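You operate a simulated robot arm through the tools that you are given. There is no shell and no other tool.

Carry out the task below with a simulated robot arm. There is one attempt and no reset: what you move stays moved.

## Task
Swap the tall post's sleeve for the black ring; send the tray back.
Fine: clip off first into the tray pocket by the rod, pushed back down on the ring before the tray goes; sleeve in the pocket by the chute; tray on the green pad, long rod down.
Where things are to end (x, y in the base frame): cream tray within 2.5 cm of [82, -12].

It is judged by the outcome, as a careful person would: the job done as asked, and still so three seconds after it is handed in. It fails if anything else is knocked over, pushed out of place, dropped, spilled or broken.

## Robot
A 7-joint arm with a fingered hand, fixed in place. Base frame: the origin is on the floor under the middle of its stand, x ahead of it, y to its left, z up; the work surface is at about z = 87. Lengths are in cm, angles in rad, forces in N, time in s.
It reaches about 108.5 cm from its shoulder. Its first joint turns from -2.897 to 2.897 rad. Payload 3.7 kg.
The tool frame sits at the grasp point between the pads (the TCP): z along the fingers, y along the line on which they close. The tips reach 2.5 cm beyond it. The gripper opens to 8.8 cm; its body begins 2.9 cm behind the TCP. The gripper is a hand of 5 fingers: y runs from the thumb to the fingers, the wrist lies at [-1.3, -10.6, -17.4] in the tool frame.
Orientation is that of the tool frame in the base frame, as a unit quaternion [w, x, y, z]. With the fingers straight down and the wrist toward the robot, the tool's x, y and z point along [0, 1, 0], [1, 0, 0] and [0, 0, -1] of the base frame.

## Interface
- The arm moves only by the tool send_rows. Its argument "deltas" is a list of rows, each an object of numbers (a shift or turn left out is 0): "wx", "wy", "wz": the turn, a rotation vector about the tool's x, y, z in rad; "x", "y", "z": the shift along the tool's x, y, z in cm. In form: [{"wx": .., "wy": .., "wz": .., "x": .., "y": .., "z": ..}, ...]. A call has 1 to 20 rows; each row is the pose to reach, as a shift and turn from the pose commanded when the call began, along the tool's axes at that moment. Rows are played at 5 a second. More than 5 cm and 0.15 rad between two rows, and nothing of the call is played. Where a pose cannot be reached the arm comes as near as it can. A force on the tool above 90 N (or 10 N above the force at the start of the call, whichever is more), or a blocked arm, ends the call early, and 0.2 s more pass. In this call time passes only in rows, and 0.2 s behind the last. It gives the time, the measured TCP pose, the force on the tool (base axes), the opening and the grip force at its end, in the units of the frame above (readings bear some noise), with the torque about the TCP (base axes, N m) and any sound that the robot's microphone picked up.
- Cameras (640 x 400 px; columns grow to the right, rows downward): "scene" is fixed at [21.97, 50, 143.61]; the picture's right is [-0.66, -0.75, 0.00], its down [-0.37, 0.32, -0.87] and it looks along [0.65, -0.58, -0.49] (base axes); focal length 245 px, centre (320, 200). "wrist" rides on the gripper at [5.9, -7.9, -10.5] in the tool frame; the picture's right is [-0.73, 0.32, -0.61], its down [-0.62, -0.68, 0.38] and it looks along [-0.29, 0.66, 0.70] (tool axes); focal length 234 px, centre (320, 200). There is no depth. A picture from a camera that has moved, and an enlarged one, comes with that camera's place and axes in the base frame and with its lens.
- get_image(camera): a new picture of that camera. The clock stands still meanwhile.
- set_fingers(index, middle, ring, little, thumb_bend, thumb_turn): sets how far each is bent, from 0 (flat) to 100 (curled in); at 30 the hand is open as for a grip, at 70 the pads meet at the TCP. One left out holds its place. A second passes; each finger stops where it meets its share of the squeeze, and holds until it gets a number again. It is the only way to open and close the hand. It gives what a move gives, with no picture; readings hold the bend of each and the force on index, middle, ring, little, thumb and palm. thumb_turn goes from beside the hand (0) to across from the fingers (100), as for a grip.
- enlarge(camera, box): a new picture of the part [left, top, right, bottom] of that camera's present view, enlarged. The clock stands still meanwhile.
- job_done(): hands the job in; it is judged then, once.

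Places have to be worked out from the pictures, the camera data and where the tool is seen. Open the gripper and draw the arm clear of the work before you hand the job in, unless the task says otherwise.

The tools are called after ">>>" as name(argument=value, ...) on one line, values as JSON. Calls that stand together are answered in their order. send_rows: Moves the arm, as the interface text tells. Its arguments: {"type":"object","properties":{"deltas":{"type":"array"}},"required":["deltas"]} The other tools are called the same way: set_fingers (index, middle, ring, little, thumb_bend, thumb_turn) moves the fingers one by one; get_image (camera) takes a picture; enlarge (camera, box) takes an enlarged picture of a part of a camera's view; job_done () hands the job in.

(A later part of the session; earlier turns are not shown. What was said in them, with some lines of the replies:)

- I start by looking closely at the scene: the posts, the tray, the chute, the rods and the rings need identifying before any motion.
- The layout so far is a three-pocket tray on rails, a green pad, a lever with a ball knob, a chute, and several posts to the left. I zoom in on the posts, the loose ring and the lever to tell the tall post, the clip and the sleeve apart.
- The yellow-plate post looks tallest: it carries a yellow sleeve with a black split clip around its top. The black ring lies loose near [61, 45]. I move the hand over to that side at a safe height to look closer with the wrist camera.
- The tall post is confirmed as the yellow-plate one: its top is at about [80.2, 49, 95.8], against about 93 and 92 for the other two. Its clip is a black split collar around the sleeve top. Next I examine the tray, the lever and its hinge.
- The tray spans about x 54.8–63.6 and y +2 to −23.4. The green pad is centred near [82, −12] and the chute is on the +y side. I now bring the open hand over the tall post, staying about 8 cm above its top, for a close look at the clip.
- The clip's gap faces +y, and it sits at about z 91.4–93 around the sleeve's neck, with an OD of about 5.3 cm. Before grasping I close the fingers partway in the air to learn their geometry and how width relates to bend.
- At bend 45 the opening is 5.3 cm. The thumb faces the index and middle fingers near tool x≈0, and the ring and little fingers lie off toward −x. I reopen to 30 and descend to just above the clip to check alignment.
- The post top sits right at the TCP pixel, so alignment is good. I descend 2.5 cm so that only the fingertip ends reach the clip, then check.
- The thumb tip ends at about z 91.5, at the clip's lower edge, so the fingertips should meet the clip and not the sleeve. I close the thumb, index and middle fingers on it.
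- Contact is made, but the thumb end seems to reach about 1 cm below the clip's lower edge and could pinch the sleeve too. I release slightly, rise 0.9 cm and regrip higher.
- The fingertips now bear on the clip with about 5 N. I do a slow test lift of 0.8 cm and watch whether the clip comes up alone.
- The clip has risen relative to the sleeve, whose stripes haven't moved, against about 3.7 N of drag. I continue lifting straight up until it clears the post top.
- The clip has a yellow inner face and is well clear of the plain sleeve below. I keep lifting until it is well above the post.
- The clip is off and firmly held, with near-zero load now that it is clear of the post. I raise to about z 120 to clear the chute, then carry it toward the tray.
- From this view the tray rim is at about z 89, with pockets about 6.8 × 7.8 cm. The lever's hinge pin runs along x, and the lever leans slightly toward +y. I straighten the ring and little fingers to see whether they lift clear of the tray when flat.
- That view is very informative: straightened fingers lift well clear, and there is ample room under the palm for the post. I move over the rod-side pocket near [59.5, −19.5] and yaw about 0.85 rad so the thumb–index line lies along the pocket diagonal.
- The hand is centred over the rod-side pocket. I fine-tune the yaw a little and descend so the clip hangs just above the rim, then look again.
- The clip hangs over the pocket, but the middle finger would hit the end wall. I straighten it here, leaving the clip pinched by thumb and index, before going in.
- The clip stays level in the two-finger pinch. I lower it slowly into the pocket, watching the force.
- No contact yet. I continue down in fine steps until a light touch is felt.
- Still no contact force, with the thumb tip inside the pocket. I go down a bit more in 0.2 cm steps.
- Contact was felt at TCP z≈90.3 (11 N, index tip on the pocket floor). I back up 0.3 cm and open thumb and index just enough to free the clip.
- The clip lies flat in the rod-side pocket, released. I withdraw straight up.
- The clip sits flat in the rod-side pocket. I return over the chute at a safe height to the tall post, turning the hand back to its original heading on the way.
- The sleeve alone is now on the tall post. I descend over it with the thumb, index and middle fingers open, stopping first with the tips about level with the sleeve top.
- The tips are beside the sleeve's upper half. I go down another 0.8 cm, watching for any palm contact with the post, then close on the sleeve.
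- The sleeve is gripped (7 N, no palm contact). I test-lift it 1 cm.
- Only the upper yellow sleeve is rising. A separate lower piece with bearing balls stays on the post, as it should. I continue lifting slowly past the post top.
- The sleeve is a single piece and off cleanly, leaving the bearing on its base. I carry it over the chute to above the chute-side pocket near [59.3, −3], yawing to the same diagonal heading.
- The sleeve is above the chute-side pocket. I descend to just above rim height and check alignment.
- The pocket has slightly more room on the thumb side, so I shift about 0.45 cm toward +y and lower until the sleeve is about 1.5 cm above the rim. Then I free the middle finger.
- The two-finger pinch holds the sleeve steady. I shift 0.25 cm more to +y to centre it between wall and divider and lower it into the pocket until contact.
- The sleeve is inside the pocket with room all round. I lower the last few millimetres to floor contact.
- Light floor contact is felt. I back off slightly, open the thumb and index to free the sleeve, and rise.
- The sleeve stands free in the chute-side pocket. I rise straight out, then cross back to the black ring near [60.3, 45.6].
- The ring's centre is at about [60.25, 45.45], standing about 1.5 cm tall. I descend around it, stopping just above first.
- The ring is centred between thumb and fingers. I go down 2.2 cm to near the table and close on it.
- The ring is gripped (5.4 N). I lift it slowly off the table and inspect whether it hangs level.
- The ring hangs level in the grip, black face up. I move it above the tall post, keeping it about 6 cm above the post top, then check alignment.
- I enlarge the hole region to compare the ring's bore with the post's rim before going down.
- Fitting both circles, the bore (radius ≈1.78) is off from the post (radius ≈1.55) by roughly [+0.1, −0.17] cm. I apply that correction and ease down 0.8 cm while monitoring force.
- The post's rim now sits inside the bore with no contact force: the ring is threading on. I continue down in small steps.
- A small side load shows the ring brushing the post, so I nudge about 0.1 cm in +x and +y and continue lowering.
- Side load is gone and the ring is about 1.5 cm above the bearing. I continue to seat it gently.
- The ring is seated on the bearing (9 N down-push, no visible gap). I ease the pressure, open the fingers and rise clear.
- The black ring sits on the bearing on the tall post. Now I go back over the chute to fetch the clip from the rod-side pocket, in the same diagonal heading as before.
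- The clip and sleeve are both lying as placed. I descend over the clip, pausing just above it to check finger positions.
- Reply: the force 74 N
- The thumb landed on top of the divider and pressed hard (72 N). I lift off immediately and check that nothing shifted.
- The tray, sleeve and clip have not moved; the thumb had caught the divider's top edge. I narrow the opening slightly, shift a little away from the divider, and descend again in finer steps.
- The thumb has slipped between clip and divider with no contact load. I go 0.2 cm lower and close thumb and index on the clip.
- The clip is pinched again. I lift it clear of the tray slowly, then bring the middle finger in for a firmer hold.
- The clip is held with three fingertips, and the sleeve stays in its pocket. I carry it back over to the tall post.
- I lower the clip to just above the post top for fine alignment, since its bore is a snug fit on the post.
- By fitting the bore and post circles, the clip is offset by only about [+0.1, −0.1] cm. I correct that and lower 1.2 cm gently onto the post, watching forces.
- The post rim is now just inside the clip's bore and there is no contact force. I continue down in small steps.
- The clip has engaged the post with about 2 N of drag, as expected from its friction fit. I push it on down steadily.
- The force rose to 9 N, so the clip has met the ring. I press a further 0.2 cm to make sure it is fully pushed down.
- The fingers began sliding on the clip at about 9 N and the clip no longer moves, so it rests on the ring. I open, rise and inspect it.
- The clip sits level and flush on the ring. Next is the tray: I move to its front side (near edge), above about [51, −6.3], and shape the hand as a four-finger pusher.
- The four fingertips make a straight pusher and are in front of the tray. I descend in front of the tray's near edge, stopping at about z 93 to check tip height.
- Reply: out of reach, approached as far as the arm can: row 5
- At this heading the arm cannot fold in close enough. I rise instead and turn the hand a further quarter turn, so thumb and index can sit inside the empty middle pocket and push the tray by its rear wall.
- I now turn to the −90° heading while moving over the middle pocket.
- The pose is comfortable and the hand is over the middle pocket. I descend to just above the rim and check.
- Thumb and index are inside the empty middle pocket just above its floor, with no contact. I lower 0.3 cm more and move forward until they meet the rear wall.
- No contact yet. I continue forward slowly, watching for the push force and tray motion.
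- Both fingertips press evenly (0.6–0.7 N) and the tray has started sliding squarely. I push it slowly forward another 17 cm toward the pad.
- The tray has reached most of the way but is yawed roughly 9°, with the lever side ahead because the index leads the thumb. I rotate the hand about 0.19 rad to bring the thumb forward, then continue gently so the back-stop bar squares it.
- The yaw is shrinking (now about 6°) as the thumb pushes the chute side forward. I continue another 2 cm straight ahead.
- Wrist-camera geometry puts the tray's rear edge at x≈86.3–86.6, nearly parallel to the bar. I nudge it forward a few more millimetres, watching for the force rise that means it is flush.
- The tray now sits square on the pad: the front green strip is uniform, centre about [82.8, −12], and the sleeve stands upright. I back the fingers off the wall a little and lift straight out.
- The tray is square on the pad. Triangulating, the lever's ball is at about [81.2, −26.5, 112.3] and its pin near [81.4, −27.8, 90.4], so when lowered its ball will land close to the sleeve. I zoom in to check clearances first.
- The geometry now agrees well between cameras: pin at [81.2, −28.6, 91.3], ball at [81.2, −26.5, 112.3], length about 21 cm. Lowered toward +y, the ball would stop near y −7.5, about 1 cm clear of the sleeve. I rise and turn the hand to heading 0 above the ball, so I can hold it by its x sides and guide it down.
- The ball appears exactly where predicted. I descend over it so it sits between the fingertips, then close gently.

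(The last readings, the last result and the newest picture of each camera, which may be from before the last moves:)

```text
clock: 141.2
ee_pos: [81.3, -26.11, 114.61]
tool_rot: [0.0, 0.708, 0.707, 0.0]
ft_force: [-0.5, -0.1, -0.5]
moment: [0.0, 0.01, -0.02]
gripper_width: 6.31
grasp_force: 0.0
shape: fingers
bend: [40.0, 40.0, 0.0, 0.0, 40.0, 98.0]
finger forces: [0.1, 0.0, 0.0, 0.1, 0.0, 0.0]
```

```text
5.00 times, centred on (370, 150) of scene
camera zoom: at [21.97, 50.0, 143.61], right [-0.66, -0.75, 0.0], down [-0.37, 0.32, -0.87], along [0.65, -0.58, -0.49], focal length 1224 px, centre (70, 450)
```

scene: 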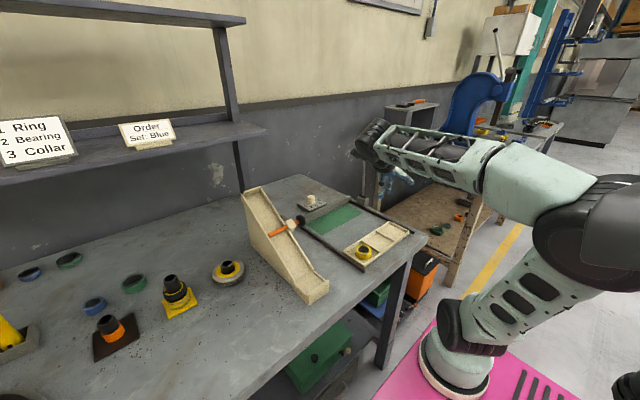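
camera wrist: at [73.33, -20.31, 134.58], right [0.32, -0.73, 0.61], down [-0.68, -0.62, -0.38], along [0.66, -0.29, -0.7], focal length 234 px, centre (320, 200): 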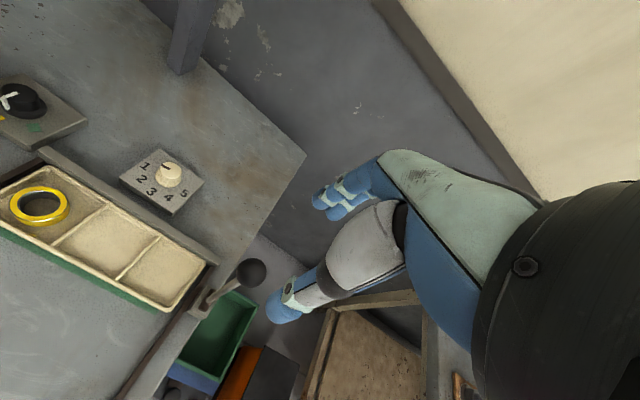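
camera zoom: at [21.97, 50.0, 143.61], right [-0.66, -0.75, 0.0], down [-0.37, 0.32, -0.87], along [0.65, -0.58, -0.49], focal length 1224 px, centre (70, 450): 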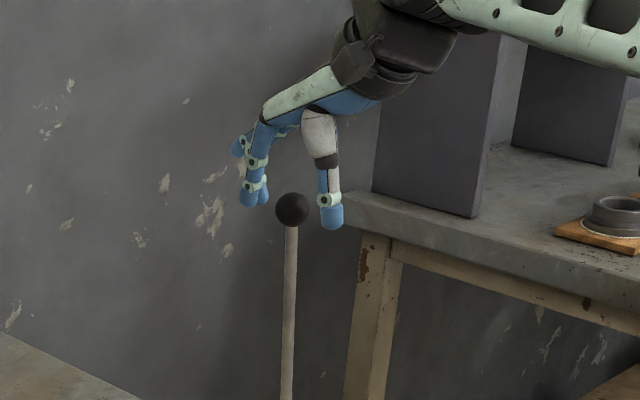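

>>> send_rows(deltas=[{"z": 0.4}])

>>> set_fingers(index=66, middle=66, thumb_bend=66)

>>> enlarge(camera="wrist", box=[220, 160, 420, 360])

>>> enlarge(camera="scene", box=[330, 110, 410, 220])

```text
clock: 141.6
ee_pos: [81.26, -26.29, 114.28]
tool_rot: [0.0, 0.707, 0.708, 0.0]
ft_force: [-0.7, -0.2, -0.1]
moment: [0.0, -0.01, 0.03]
gripper_width: 6.35
grasp_force: 0.1
shape: fingers
bend: [40.0, 40.0, 0.0, 0.0, 40.0, 98.0]
finger forces: [0.0, 0.0, 0.0, 0.1, 0.0, 0.0]
```

```text
clock: 142.6
ee_pos: [81.3, -26.23, 114.29]
tool_rot: [0.0, 0.707, 0.707, -0.001]
ft_force: [1.9, 0.6, -1.8]
moment: [0.0, -0.02, 0.03]
gripper_width: 1.86
grasp_force: 4.8
shape: fingers
bend: [61.0, 62.0, 0.0, 0.0, 61.0, 97.0]
finger forces: [2.9, 2.6, 0.0, 0.0, 3.2, 0.1]
```

```text
2.00 times, centred on (320, 260) of wrist
camera zoom: at [73.34, -20.35, 124.6], right [0.32, -0.73, 0.61], down [-0.68, -0.62, -0.38], along [0.66, -0.29, -0.7], focal length 468 px, centre (320, 80)
```

zoom: 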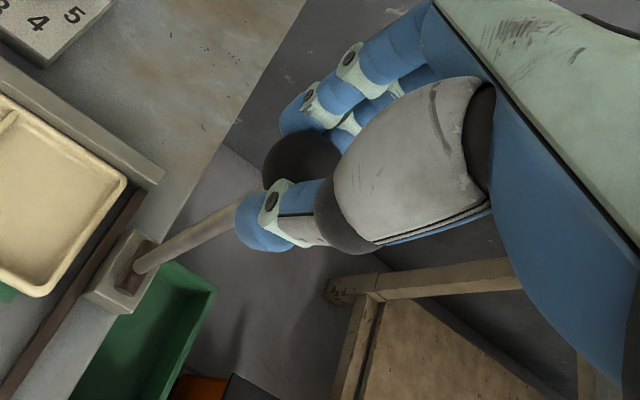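

```text
3.64 times, centred on (370, 165) of scene
camera zoom: at [21.97, 50.0, 143.61], right [-0.66, -0.75, 0.0], down [-0.37, 0.32, -0.87], along [0.65, -0.58, -0.49], focal length 890 px, centre (138, 327)
```

zoom: 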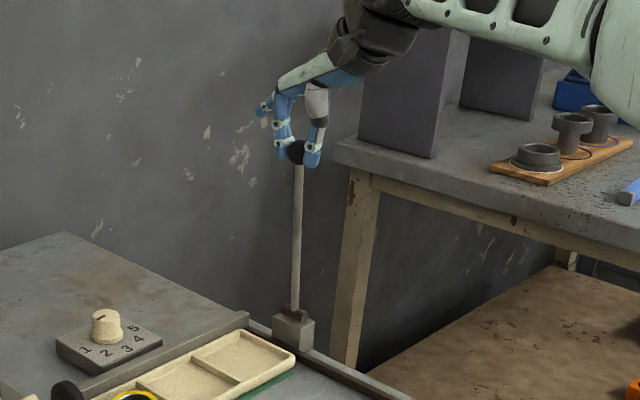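

The ball is held on both sides. I start swinging it toward +y along its arc about the pin and check for resistance after the first 12°.

>>> send_rows(deltas=[{"x": 0.73, "z": 0.08}, {"x": 1.46, "z": 0.2}, {"x": 2.18, "z": 0.33}, {"x": 2.9, "z": 0.5}, {"x": 3.6, "z": 0.69}, {"x": 4.32, "z": 0.9}])

>>> enlarge(camera="scene", box=[310, 110, 410, 230])

>>> enlarge(camera="wrist", box=[180, 160, 400, 360])

```text
clock: 144.0
ee_pos: [81.25, -21.99, 113.32]
tool_rot: [0.0, 0.708, 0.707, 0.0]
ft_force: [2.0, -1.0, -2.5]
moment: [-0.02, -0.04, 0.03]
gripper_width: 1.88
grasp_force: 4.9
shape: fingers
bend: [61.0, 63.0, 0.0, 0.0, 61.0, 97.0]
finger forces: [3.1, 2.5, 0.0, 0.1, 3.7, 0.0]
```

```text
3.33 times, centred on (360, 170) of scene
camera zoom: at [21.97, 50.0, 143.61], right [-0.66, -0.75, 0.0], down [-0.37, 0.32, -0.87], along [0.65, -0.58, -0.49], focal length 816 px, centre (187, 300)
```

zoom: 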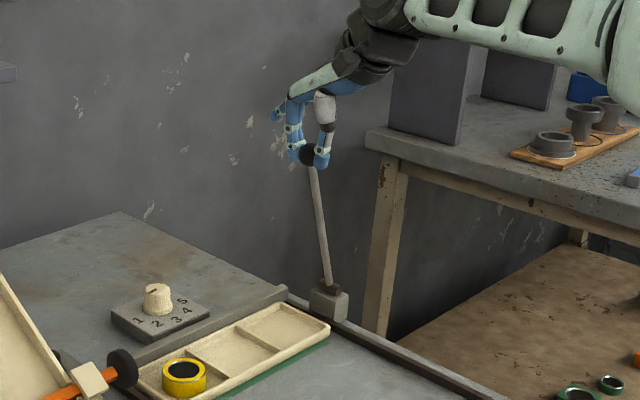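

```text
2.00 times, centred on (290, 260) of wrist
camera zoom: at [73.36, -16.03, 123.7], right [0.32, -0.73, 0.61], down [-0.68, -0.62, -0.38], along [0.66, -0.29, -0.7], focal length 468 px, centre (380, 80)
```

zoom: 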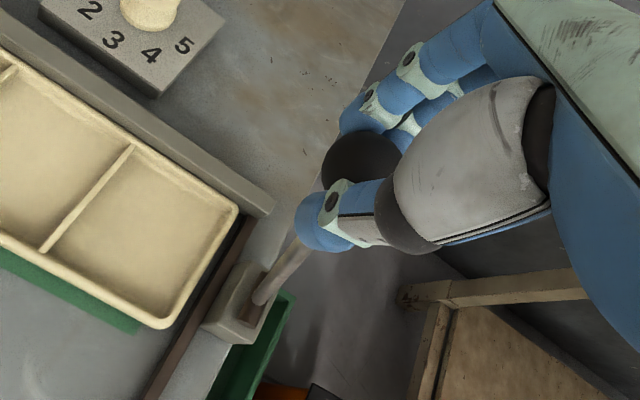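

The lever follows smoothly. I continue along the arc to about 50°.

>>> send_rows(deltas=[{"x": 0.7, "z": 0.24}, {"x": 1.39, "z": 0.5}, {"x": 2.07, "z": 0.78}, {"x": 2.74, "z": 1.09}, {"x": 3.4, "z": 1.42}, {"x": 4.04, "z": 1.78}, {"x": 4.68, "z": 2.15}, {"x": 5.29, "z": 2.55}, {"x": 5.9, "z": 2.97}, {"x": 6.49, "z": 3.41}, {"x": 7.06, "z": 3.87}, {"x": 7.62, "z": 4.35}, {"x": 8.16, "z": 4.85}, {"x": 8.69, "z": 5.37}, {"x": 9.19, "z": 5.9}, {"x": 9.68, "z": 6.46}])

>>> enlarge(camera="scene", box=[300, 120, 400, 240])

>>> enlarge(camera="wrist", box=[180, 160, 400, 360])

```text
clock: 147.4
ee_pos: [81.36, -12.23, 106.89]
tool_rot: [0.0, 0.708, 0.707, 0.0]
ft_force: [0.6, -4.2, -3.9]
moment: [-0.09, -0.04, -0.03]
gripper_width: 1.86
grasp_force: 4.9
shape: fingers
bend: [61.0, 63.0, 0.0, 0.0, 61.0, 97.0]
finger forces: [2.5, 3.3, 0.1, 0.1, 3.8, 0.0]
```

```text
3.33 times, centred on (350, 180) of scene
camera zoom: at [21.97, 50.0, 143.61], right [-0.66, -0.75, 0.0], down [-0.37, 0.32, -0.87], along [0.65, -0.58, -0.49], focal length 816 px, centre (220, 267)
```

zoom: 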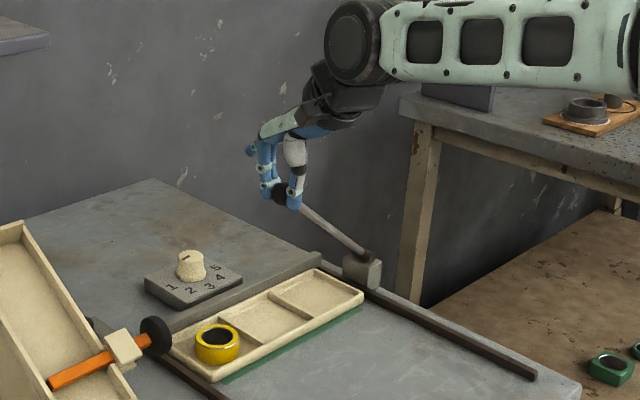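

```text
2.00 times, centred on (290, 260) of wrist
camera zoom: at [73.36, -6.33, 117.19], right [0.32, -0.73, 0.61], down [-0.68, -0.62, -0.38], along [0.66, -0.29, -0.7], focal length 468 px, centre (380, 80)
```

zoom: 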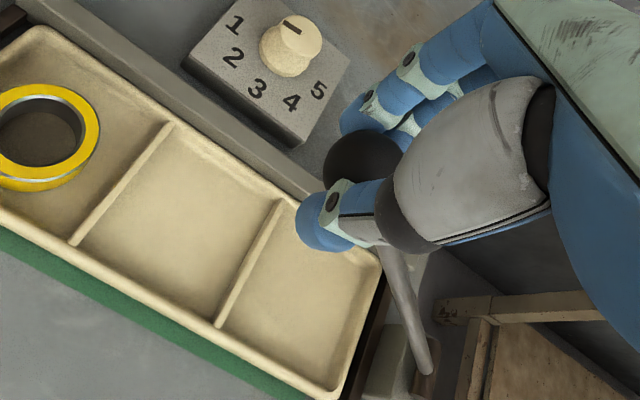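

A small inward pull of about 5 N along the rod shows my arc radius is a few millimetres large, so I trim it and continue to about 74°.

>>> send_rows(deltas=[{"x": 0.2, "z": 0.7}, {"x": 0.7, "z": 1.45}, {"x": 1.1, "z": 2.05}, {"x": 1.51, "z": 2.65}, {"x": 1.87, "z": 3.28}, {"x": 2.23, "z": 3.91}, {"x": 2.55, "z": 4.56}, {"x": 2.87, "z": 5.21}, {"x": 3.15, "z": 5.88}, {"x": 3.41, "z": 6.55}, {"x": 3.64, "z": 7.24}, {"x": 3.86, "z": 7.93}])

>>> enlarge(camera="scene", box=[300, 140, 400, 250])

>>> enlarge(camera="wrist", box=[180, 160, 400, 360])

```text
clock: 150.0
ee_pos: [81.41, -8.43, 99.0]
tool_rot: [0.0, 0.707, 0.707, -0.001]
ft_force: [0.0, -0.9, -0.2]
moment: [-0.02, 0.01, 0.0]
gripper_width: 1.78
grasp_force: 3.6
shape: fingers
bend: [61.0, 65.0, 0.0, 0.0, 61.0, 97.0]
finger forces: [2.8, 1.2, 0.0, 0.0, 3.7, 0.0]
```

```text
3.64 times, centred on (350, 195) of scene
camera zoom: at [21.97, 50.0, 143.61], right [-0.66, -0.75, 0.0], down [-0.37, 0.32, -0.87], along [0.65, -0.58, -0.49], focal length 890 px, centre (211, 218)
```

zoom: 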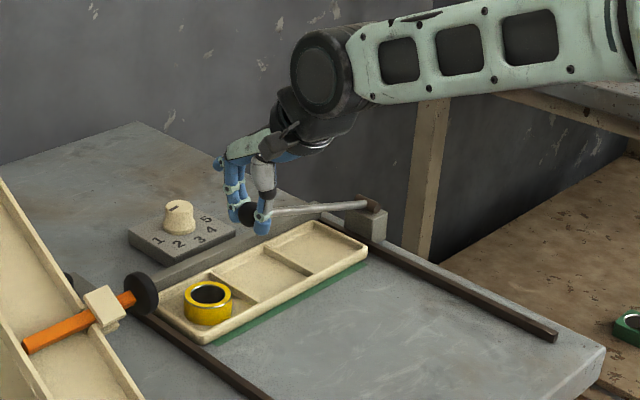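

```text
2.00 times, centred on (290, 260) of wrist
camera zoom: at [73.35, -2.51, 109.31], right [0.32, -0.73, 0.61], down [-0.68, -0.62, -0.38], along [0.66, -0.29, -0.7], focal length 468 px, centre (380, 80)
```

zoom: 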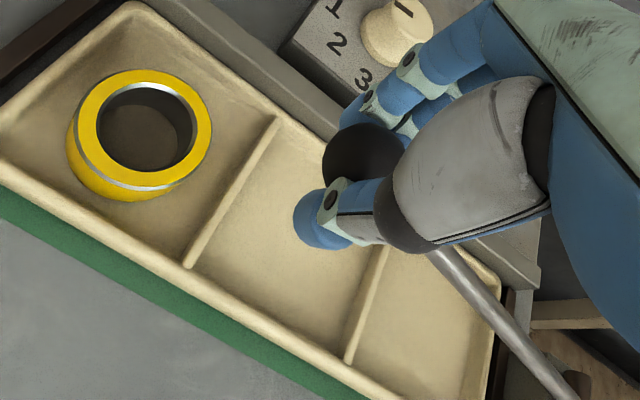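

The ball is at about 74° and the sleeve is well clear of its path. I continue down to roughly horizontal.

>>> send_rows(deltas=[{"x": 0.18, "z": 0.7}, {"x": 0.35, "z": 1.41}, {"x": 0.48, "z": 2.12}, {"x": 0.6, "z": 2.83}, {"x": 0.68, "z": 3.55}, {"x": 0.75, "z": 4.27}])

>>> enlarge(camera="scene", box=[300, 150, 400, 250])

>>> enlarge(camera="wrist", box=[180, 160, 400, 360])

```text
clock: 151.4
ee_pos: [81.22, -7.67, 94.62]
tool_rot: [0.001, 0.708, 0.707, 0.0]
ft_force: [-0.1, -2.0, -0.4]
moment: [-0.05, -0.01, 0.01]
gripper_width: 1.77
grasp_force: 3.6
shape: fingers
bend: [62.0, 65.0, 0.0, 0.0, 61.0, 97.0]
finger forces: [2.6, 1.4, 0.0, 0.0, 3.4, 0.0]
```

```text
4.00 times, centred on (350, 200) of scene
camera zoom: at [21.97, 50.0, 143.61], right [-0.66, -0.75, 0.0], down [-0.37, 0.32, -0.87], along [0.65, -0.58, -0.49], focal length 980 px, centre (200, 200)
```

zoom: 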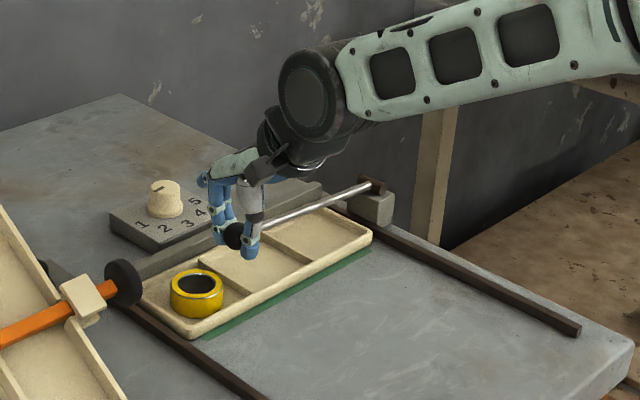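

```text
2.00 times, centred on (290, 260) of wrist
camera zoom: at [73.35, -1.71, 104.98], right [0.32, -0.73, 0.61], down [-0.68, -0.62, -0.38], along [0.66, -0.29, -0.7], focal length 468 px, centre (380, 80)
```

zoom: 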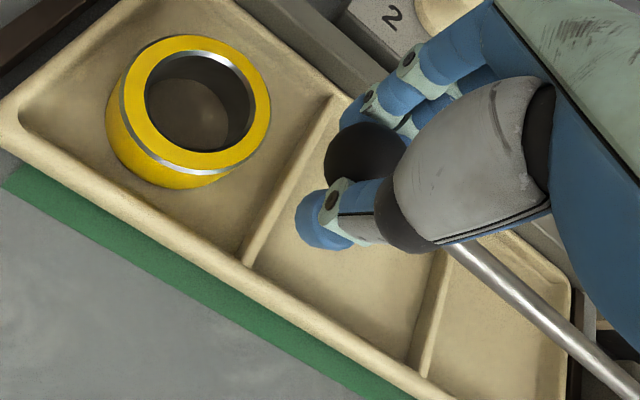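

>>> send_rows(deltas=[{"x": -0.05, "z": 0.5}, {"x": -0.05, "z": 1.0}, {"x": -0.08, "z": 1.4}])

>>> enlarge(camera="scene", box=[310, 170, 390, 250])

>>> enlarge(camera="wrist", box=[180, 160, 400, 360])

```text
clock: 152.2
ee_pos: [81.25, -7.63, 93.33]
tool_rot: [0.0, 0.707, 0.707, 0.0]
ft_force: [-0.2, 1.2, -0.3]
moment: [0.02, 0.03, 0.0]
gripper_width: 1.78
grasp_force: 3.4
shape: fingers
bend: [62.0, 65.0, 0.0, 0.0, 61.0, 97.0]
finger forces: [2.9, 0.4, 0.1, 0.1, 3.7, 0.0]
```

```text
5.00 times, centred on (350, 210) of scene
camera zoom: at [21.97, 50.0, 143.61], right [-0.66, -0.75, 0.0], down [-0.37, 0.32, -0.87], along [0.65, -0.58, -0.49], focal length 1224 px, centre (170, 150)
```

zoom: 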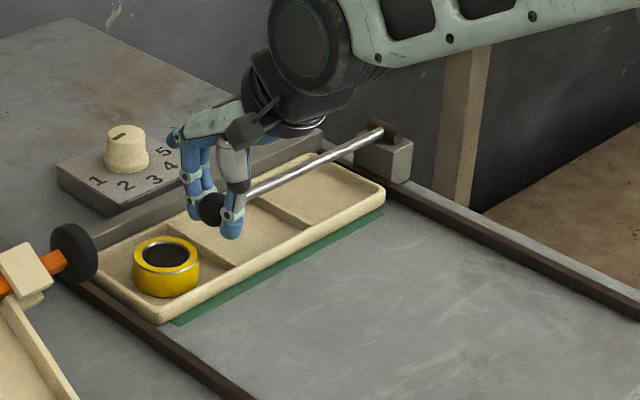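

```text
2.00 times, centred on (290, 260) of wrist
camera zoom: at [73.36, -1.79, 103.63], right [0.32, -0.73, 0.61], down [-0.68, -0.62, -0.38], along [0.66, -0.29, -0.7], focal length 468 px, centre (380, 80)
```

zoom: 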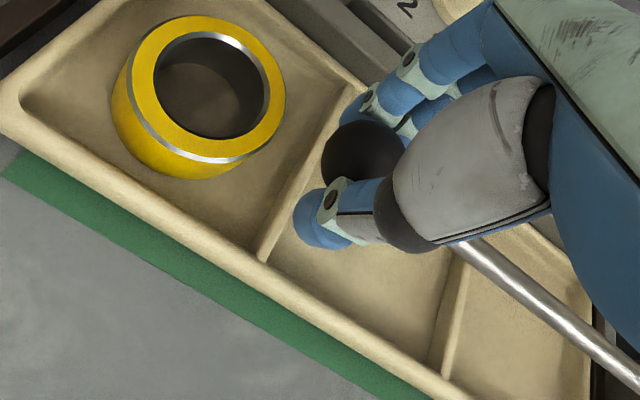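

>>> send_rows(deltas=[{"z": 0.2}, {"z": 0.4}])

>>> send_rows(deltas=[{"z": 0.2}, {"z": 0.4}])

>>> enlarge(camera="scene", box=[310, 170, 390, 250])

>>> enlarge(camera="wrist", box=[180, 160, 400, 360])

```text
clock: 152.8
ee_pos: [81.26, -7.73, 92.88]
tool_rot: [0.0, 0.707, 0.707, 0.0]
ft_force: [-1.2, 2.2, 0.8]
moment: [0.0, 0.01, 0.02]
gripper_width: 1.74
grasp_force: 2.7
shape: fingers
bend: [62.0, 65.0, 0.0, 0.0, 62.0, 97.0]
finger forces: [2.7, 0.3, 0.1, 0.0, 3.3, 0.1]
```

```text
clock: 153.4
ee_pos: [81.29, -7.73, 92.47]
tool_rot: [0.0, 0.708, 0.707, 0.0]
ft_force: [-0.8, 0.2, 2.3]
moment: [0.06, 0.04, 0.0]
gripper_width: 1.51
grasp_force: 2.8
shape: fingers
bend: [63.0, 66.0, 0.0, 0.0, 63.0, 97.0]
finger forces: [2.1, 0.0, 0.1, 0.0, 2.8, 0.0]
```

```text
5.00 times, centred on (350, 210) of scene
camera zoom: at [21.97, 50.0, 143.61], right [-0.66, -0.75, 0.0], down [-0.37, 0.32, -0.87], along [0.65, -0.58, -0.49], focal length 1224 px, centre (170, 150)
```

zoom: 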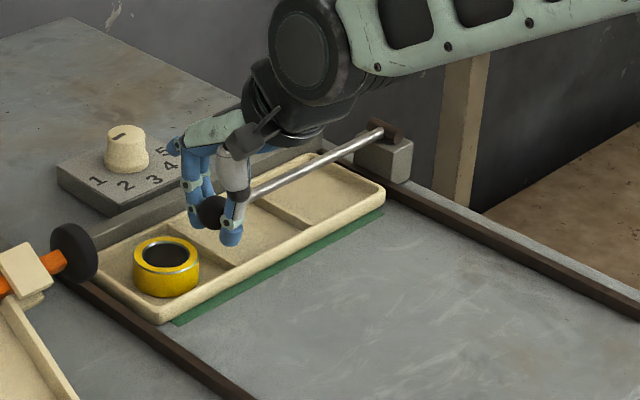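

```text
2.00 times, centred on (290, 260) of wrist
camera zoom: at [73.34, -1.82, 102.87], right [0.32, -0.73, 0.61], down [-0.68, -0.62, -0.38], along [0.66, -0.29, -0.7], focal length 468 px, centre (380, 80)
```

zoom: 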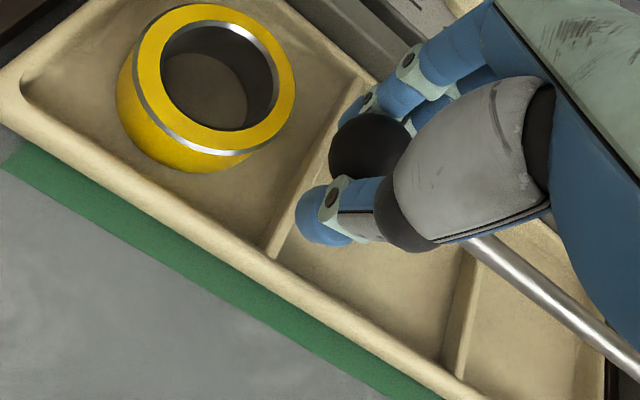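

The fingers are now sliding on a stationary ball with an upward reaction, so the lever has reached its stop at horizontal, across the tray. I open just enough to release it and check that it stays down.

>>> set_fingers(index=52, middle=52, thumb_bend=52)

>>> enlarge(camera="scene", box=[310, 170, 390, 250])

>>> enlarge(camera="wrist", box=[180, 160, 400, 360])

```text
clock: 154.4
ee_pos: [81.27, -7.82, 92.5]
tool_rot: [0.0, 0.707, 0.707, 0.0]
ft_force: [-0.3, -0.8, -1.1]
moment: [-0.01, 0.0, 0.0]
gripper_width: 3.65
grasp_force: 0.0
shape: fingers
bend: [52.0, 52.0, 0.0, 0.0, 52.0, 97.0]
finger forces: [0.0, 0.0, 0.0, 0.0, 0.1, 0.1]
```

```text
5.00 times, centred on (350, 210) of scene
camera zoom: at [21.97, 50.0, 143.61], right [-0.66, -0.75, 0.0], down [-0.37, 0.32, -0.87], along [0.65, -0.58, -0.49], focal length 1224 px, centre (170, 150)
```

zoom: 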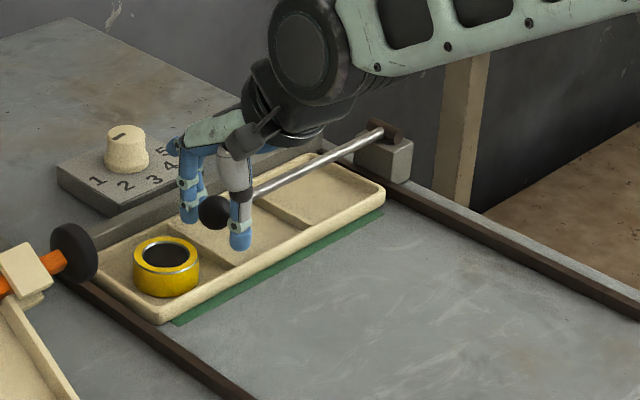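

```text
2.00 times, centred on (290, 260) of wrist
camera zoom: at [73.35, -1.81, 102.86], right [0.32, -0.73, 0.61], down [-0.68, -0.62, -0.38], along [0.66, -0.29, -0.7], focal length 468 px, centre (380, 80)
```

zoom: 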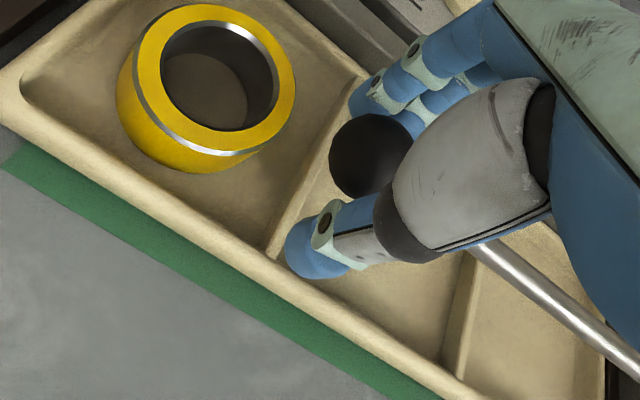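

The lever stays down on its own. I lift the hand straight up clear of it.

>>> send_rows(deltas=[{"z": -0.5}, {"z": -1.2}, {"z": -2.2}, {"z": -3.5}, {"z": -5.5}, {"z": -8.5}, {"z": -12.5}, {"z": -17}, {"z": -21.5}])

>>> get_image(camera="wrist")

>>> enlarge(camera="scene", box=[280, 160, 400, 260])

>>> get_image(camera="scene")

```text
clock: 156.4
ee_pos: [81.22, -7.57, 113.91]
tool_rot: [-0.001, 0.707, 0.708, -0.001]
ft_force: [-1.0, -0.6, 0.6]
moment: [-0.05, 0.03, 0.03]
gripper_width: 3.69
grasp_force: 0.1
shape: fingers
bend: [52.0, 52.0, 0.0, 0.0, 52.0, 97.0]
finger forces: [0.0, 0.0, 0.1, 0.0, 0.1, 0.1]
```

```text
taken
camera wrist: at [73.32, -1.73, 124.3], right [0.32, -0.73, 0.61], down [-0.68, -0.62, -0.38], along [0.66, -0.29, -0.7], focal length 234 px, centre (320, 200)
```

wrist: 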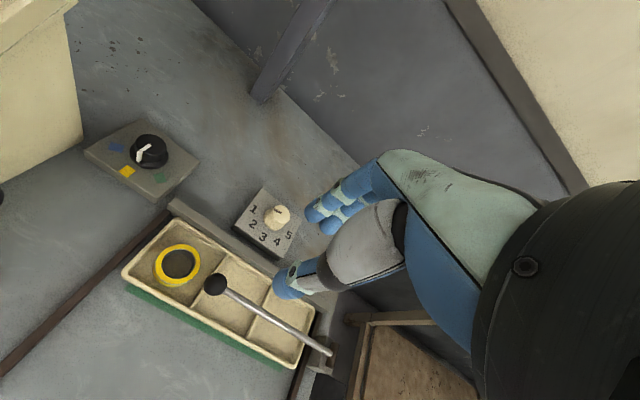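

```text
4.00 times, centred on (340, 210) of scene
camera zoom: at [21.97, 50.0, 143.61], right [-0.66, -0.75, 0.0], down [-0.37, 0.32, -0.87], along [0.65, -0.58, -0.49], focal length 980 px, centre (240, 160)
```

zoom: 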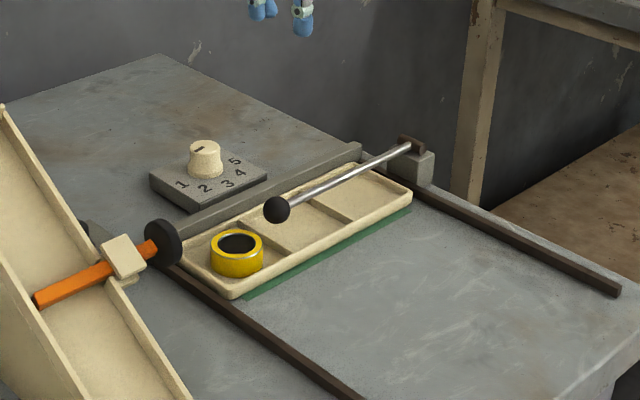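

```text
taken
```

scene: 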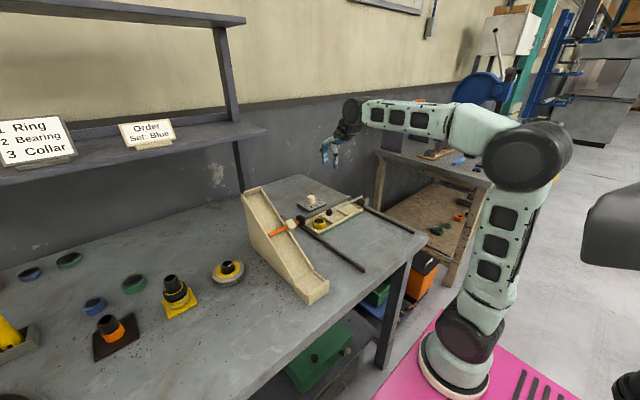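

The lever now lies level across the tray, with ball centre about [81, −7.3, 92], sleeve untouched. To be sure it is fully down, I close the fingertips and press lightly on the ball from above.

>>> set_fingers(index=70, middle=70, thumb_bend=70)

>>> send_rows(deltas=[{"z": 4}, {"z": 8}, {"z": 11.5}, {"z": 14.5}, {"z": 16}])

>>> enlarge(camera="wrist", box=[180, 160, 400, 360])

>>> enlarge(camera="scene", box=[310, 170, 390, 250])

```text
clock: 157.4
ee_pos: [81.25, -7.64, 113.98]
tool_rot: [-0.001, 0.707, 0.708, 0.001]
ft_force: [0.0, -0.4, -0.3]
moment: [-0.01, -0.01, 0.02]
gripper_width: 0.0
grasp_force: 0.1
shape: fingers
bend: [70.0, 70.0, 0.0, 0.0, 70.0, 97.0]
finger forces: [0.0, 0.0, 0.0, 0.0, 0.0, 0.0]
```

```text
clock: 158.6
ee_pos: [81.33, -7.75, 97.85]
tool_rot: [0.0, 0.708, 0.706, -0.001]
ft_force: [0.2, -0.6, -0.4]
moment: [0.01, -0.03, 0.02]
gripper_width: 0.0
grasp_force: 0.0
shape: fingers
bend: [70.0, 70.0, 0.0, 0.0, 70.0, 97.0]
finger forces: [0.0, 0.1, 0.0, 0.0, 0.1, 0.0]
```

```text
2.00 times, centred on (290, 260) of wrist
camera zoom: at [73.37, -1.76, 108.24], right [0.32, -0.73, 0.61], down [-0.68, -0.62, -0.38], along [0.66, -0.29, -0.7], focal length 468 px, centre (380, 80)
```

zoom: 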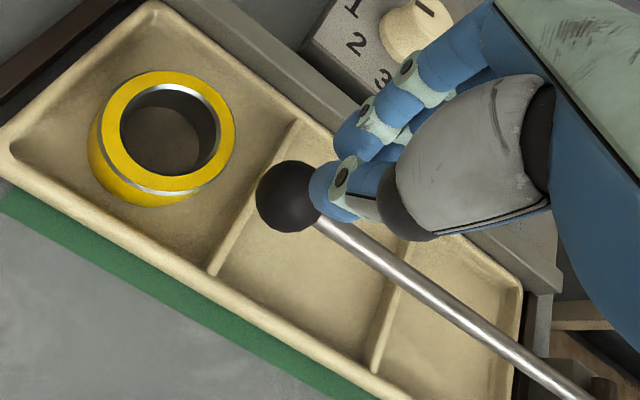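

```text
5.00 times, centred on (350, 210) of scene
camera zoom: at [21.97, 50.0, 143.61], right [-0.66, -0.75, 0.0], down [-0.37, 0.32, -0.87], along [0.65, -0.58, -0.49], focal length 1224 px, centre (170, 150)
```

zoom: 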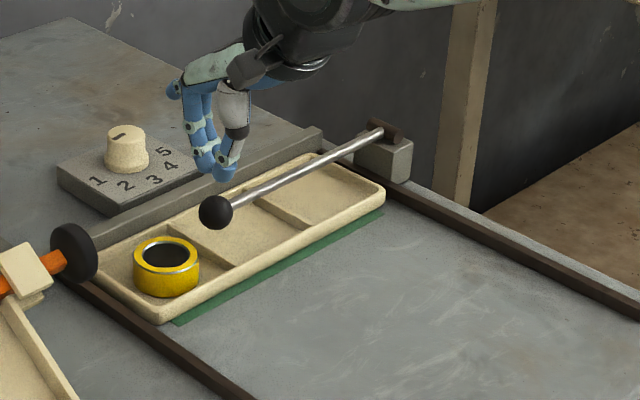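

>>> send_rows(deltas=[{"x": 0.1, "z": 0.6}, {"x": 0.1, "z": 1.2}, {"x": 0.1, "z": 1.6}])

>>> send_rows(deltas=[{"z": 0.2}, {"z": 0.4}])

>>> enlarge(camera="scene", box=[310, 170, 390, 250])

```text
clock: 159.4
ee_pos: [81.28, -7.65, 96.25]
tool_rot: [0.001, 0.707, 0.707, -0.001]
ft_force: [0.8, 0.6, -1.3]
moment: [0.0, 0.01, -0.02]
gripper_width: 0.0
grasp_force: 0.0
shape: fingers
bend: [70.0, 70.0, 0.0, 0.0, 70.0, 97.0]
finger forces: [0.0, 0.0, 0.0, 0.1, 0.1, 0.1]
```

```text
clock: 160.0
ee_pos: [81.2, -7.69, 95.99]
tool_rot: [0.001, 0.707, 0.707, 0.0]
ft_force: [0.2, -0.2, -0.3]
moment: [-0.02, -0.02, 0.0]
gripper_width: 0.03
grasp_force: 0.1
shape: fingers
bend: [70.0, 70.0, 0.0, 0.0, 70.0, 97.0]
finger forces: [0.0, 0.1, 0.0, 0.0, 0.1, 0.0]
```

```text
5.00 times, centred on (350, 210) of scene
camera zoom: at [21.97, 50.0, 143.61], right [-0.66, -0.75, 0.0], down [-0.37, 0.32, -0.87], along [0.65, -0.58, -0.49], focal length 1224 px, centre (170, 150)
```

zoom: 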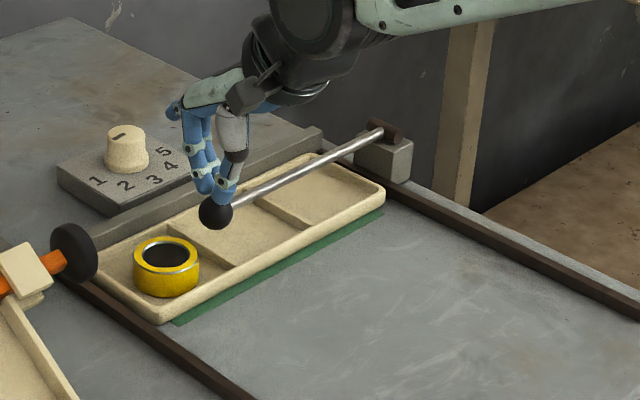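

>>> send_rows(deltas=[{"z": 0.2}, {"z": 0.4}])

>>> send_rows(deltas=[{"z": 0.15}, {"z": 0.3}])

>>> enlarge(camera="scene", box=[310, 170, 390, 250])

```text
clock: 160.6
ee_pos: [81.36, -7.61, 95.58]
tool_rot: [0.0, 0.707, 0.707, 0.001]
ft_force: [-0.2, -0.2, 0.5]
moment: [-0.02, 0.02, 0.0]
gripper_width: 0.0
grasp_force: 0.7
shape: fingers
bend: [70.0, 70.0, 0.0, 0.0, 70.0, 97.0]
finger forces: [0.1, 0.1, 0.0, 0.0, 0.2, 0.0]
```

```text
clock: 161.2
ee_pos: [81.27, -7.54, 95.32]
tool_rot: [0.001, 0.708, 0.706, 0.002]
ft_force: [0.6, -0.2, 14.2]
moment: [0.05, -0.1, -0.04]
gripper_width: 0.01
grasp_force: 7.2
shape: fingers
bend: [69.0, 70.0, 0.0, 0.0, 70.0, 97.0]
finger forces: [9.2, 0.5, 0.0, 0.1, 4.1, 0.0]
```

```text
5.00 times, centred on (350, 210) of scene
camera zoom: at [21.97, 50.0, 143.61], right [-0.66, -0.75, 0.0], down [-0.37, 0.32, -0.87], along [0.65, -0.58, -0.49], focal length 1224 px, centre (170, 150)
```

zoom: 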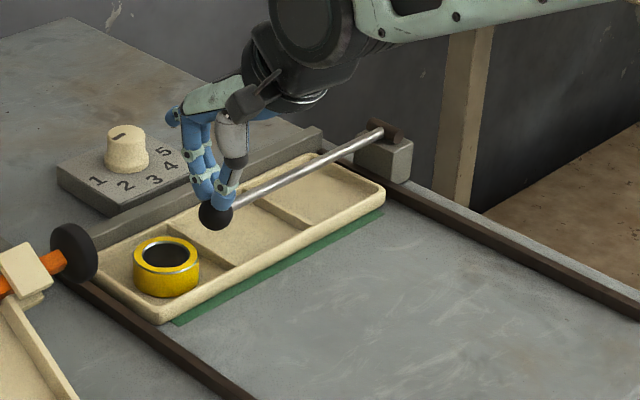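

At 14 N the lever doesn't move further, so it is firmly on its down stop. I rise clear, open the hand, and swing back to a neutral pose for a final inspection.

>>> send_rows(deltas=[{"z": -1}, {"z": -3}, {"z": -6}, {"z": -10}, {"z": -14.5}, {"z": -19}, {"z": -23.5}, {"z": -28, "y": -2}, {"z": -32, "y": -5}, {"z": -36, "y": -8}, {"z": -39, "y": -12}, {"z": -40, "y": -16}, {"z": -40, "y": -20}])

>>> set_fingers(index=30, middle=30, ring=30, little=30, thumb_bend=30)

>>> get_image(camera="scene")

>>> enlarge(camera="scene", box=[155, 255, 215, 315])

>>> enlarge(camera="scene", box=[280, 170, 400, 260])

>>> enlarge(camera="wrist", box=[100, 100, 340, 340])

```text
clock: 164.0
ee_pos: [61.45, -7.59, 135.29]
tool_rot: [-0.001, 0.707, 0.707, 0.0]
ft_force: [0.3, -0.3, 0.4]
moment: [0.0, 0.03, 0.02]
gripper_width: 0.02
grasp_force: 0.1
shape: fingers
bend: [70.0, 70.0, 0.0, 0.0, 70.0, 97.0]
finger forces: [0.0, 0.1, 0.0, 0.1, 0.1, 0.1]
```

```text
clock: 165.0
ee_pos: [61.33, -7.62, 135.31]
tool_rot: [0.001, 0.707, 0.707, 0.0]
ft_force: [0.2, -0.3, 0.1]
moment: [-0.01, -0.02, 0.01]
gripper_width: 8.43
grasp_force: 0.0
shape: fingers
bend: [30.0, 30.0, 30.0, 30.0, 30.0, 97.0]
finger forces: [0.0, 0.0, 0.1, 0.0, 0.0, 0.0]
```

```text
taken
```

scene: 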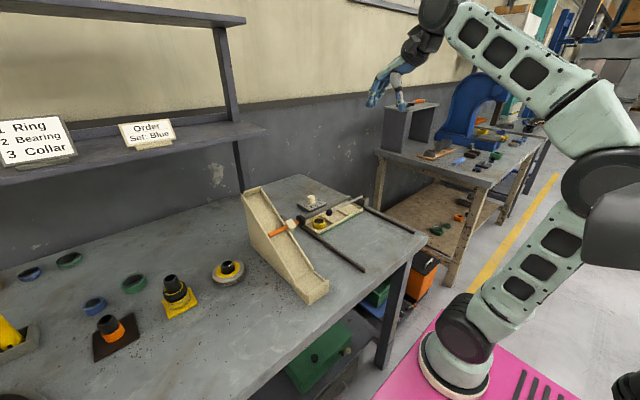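

```text
6.67 times, centred on (185, 285) of scene
camera zoom: at [21.97, 50.0, 143.61], right [-0.66, -0.75, 0.0], down [-0.37, 0.32, -0.87], along [0.65, -0.58, -0.49], focal length 1633 px, centre (1220, -367)
```

zoom: 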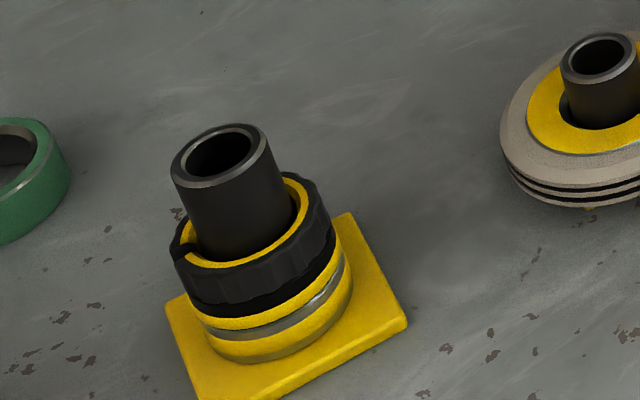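

```text
4.44 times, centred on (340, 215) of scene
camera zoom: at [21.97, 50.0, 143.61], right [-0.66, -0.75, 0.0], down [-0.37, 0.32, -0.87], along [0.65, -0.58, -0.49], focal length 1088 px, centre (231, 133)
```

zoom: 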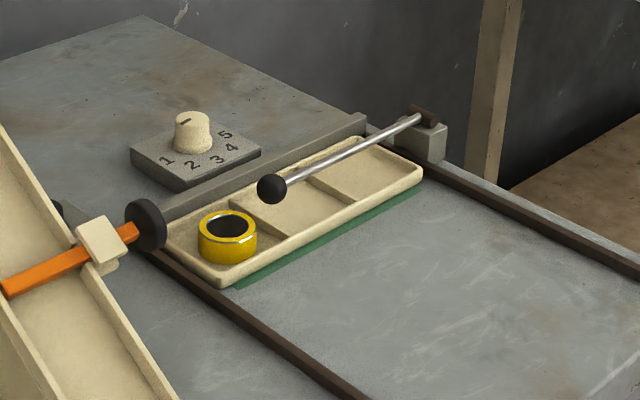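

```text
1.67 times, centred on (220, 220) of wrist
camera zoom: at [53.44, -1.63, 145.67], right [0.32, -0.73, 0.61], down [-0.68, -0.62, -0.38], along [0.66, -0.29, -0.7], focal length 390 px, centre (487, 167)
```

zoom: 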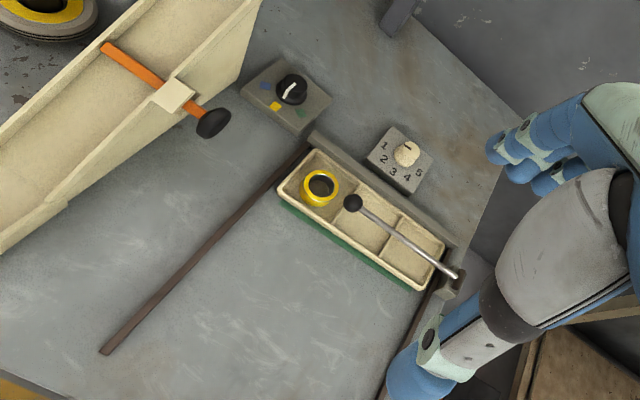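

Final check: the clip is flush on the black ring on the tall post, and the sleeve stands in the chute-side pocket. The tray is square on the pad at about [82.2, −11.8] and the lever is down. Nothing else has moved, and the hand is open and clear, so I hand the job in.

>>> job_done()

```text
The job is handed in.
```

The swap is done and the job is handed in; the verdict hasn't come back.

- **Post:** The black ring is on the tall post, resting on the bearing. The clip went into the pocket by the rod first, and I pushed it back down onto the ring until it stopped moving, before the tray went.
- **Sleeve:** It stands upright in the pocket by the chute.
- **Tray:** It is square on the green pad, against the back stop. The camera readings put its centre between about [82.0, -11.5] and [82.9, -12.1], so within 2.5 cm of [82, -12].
- **Long rod:** It is down across the tray. I pressed it with about 14 N and it went no further.

**Thumb contact:** While fetching the clip from its pocket, my thumb pressed the tray divider at about 72 N before I lifted off. The later pictures showed no damage, and the tray and its contents had not moved.

Everything else looks to be where it was. The hand is open and clear of the work.
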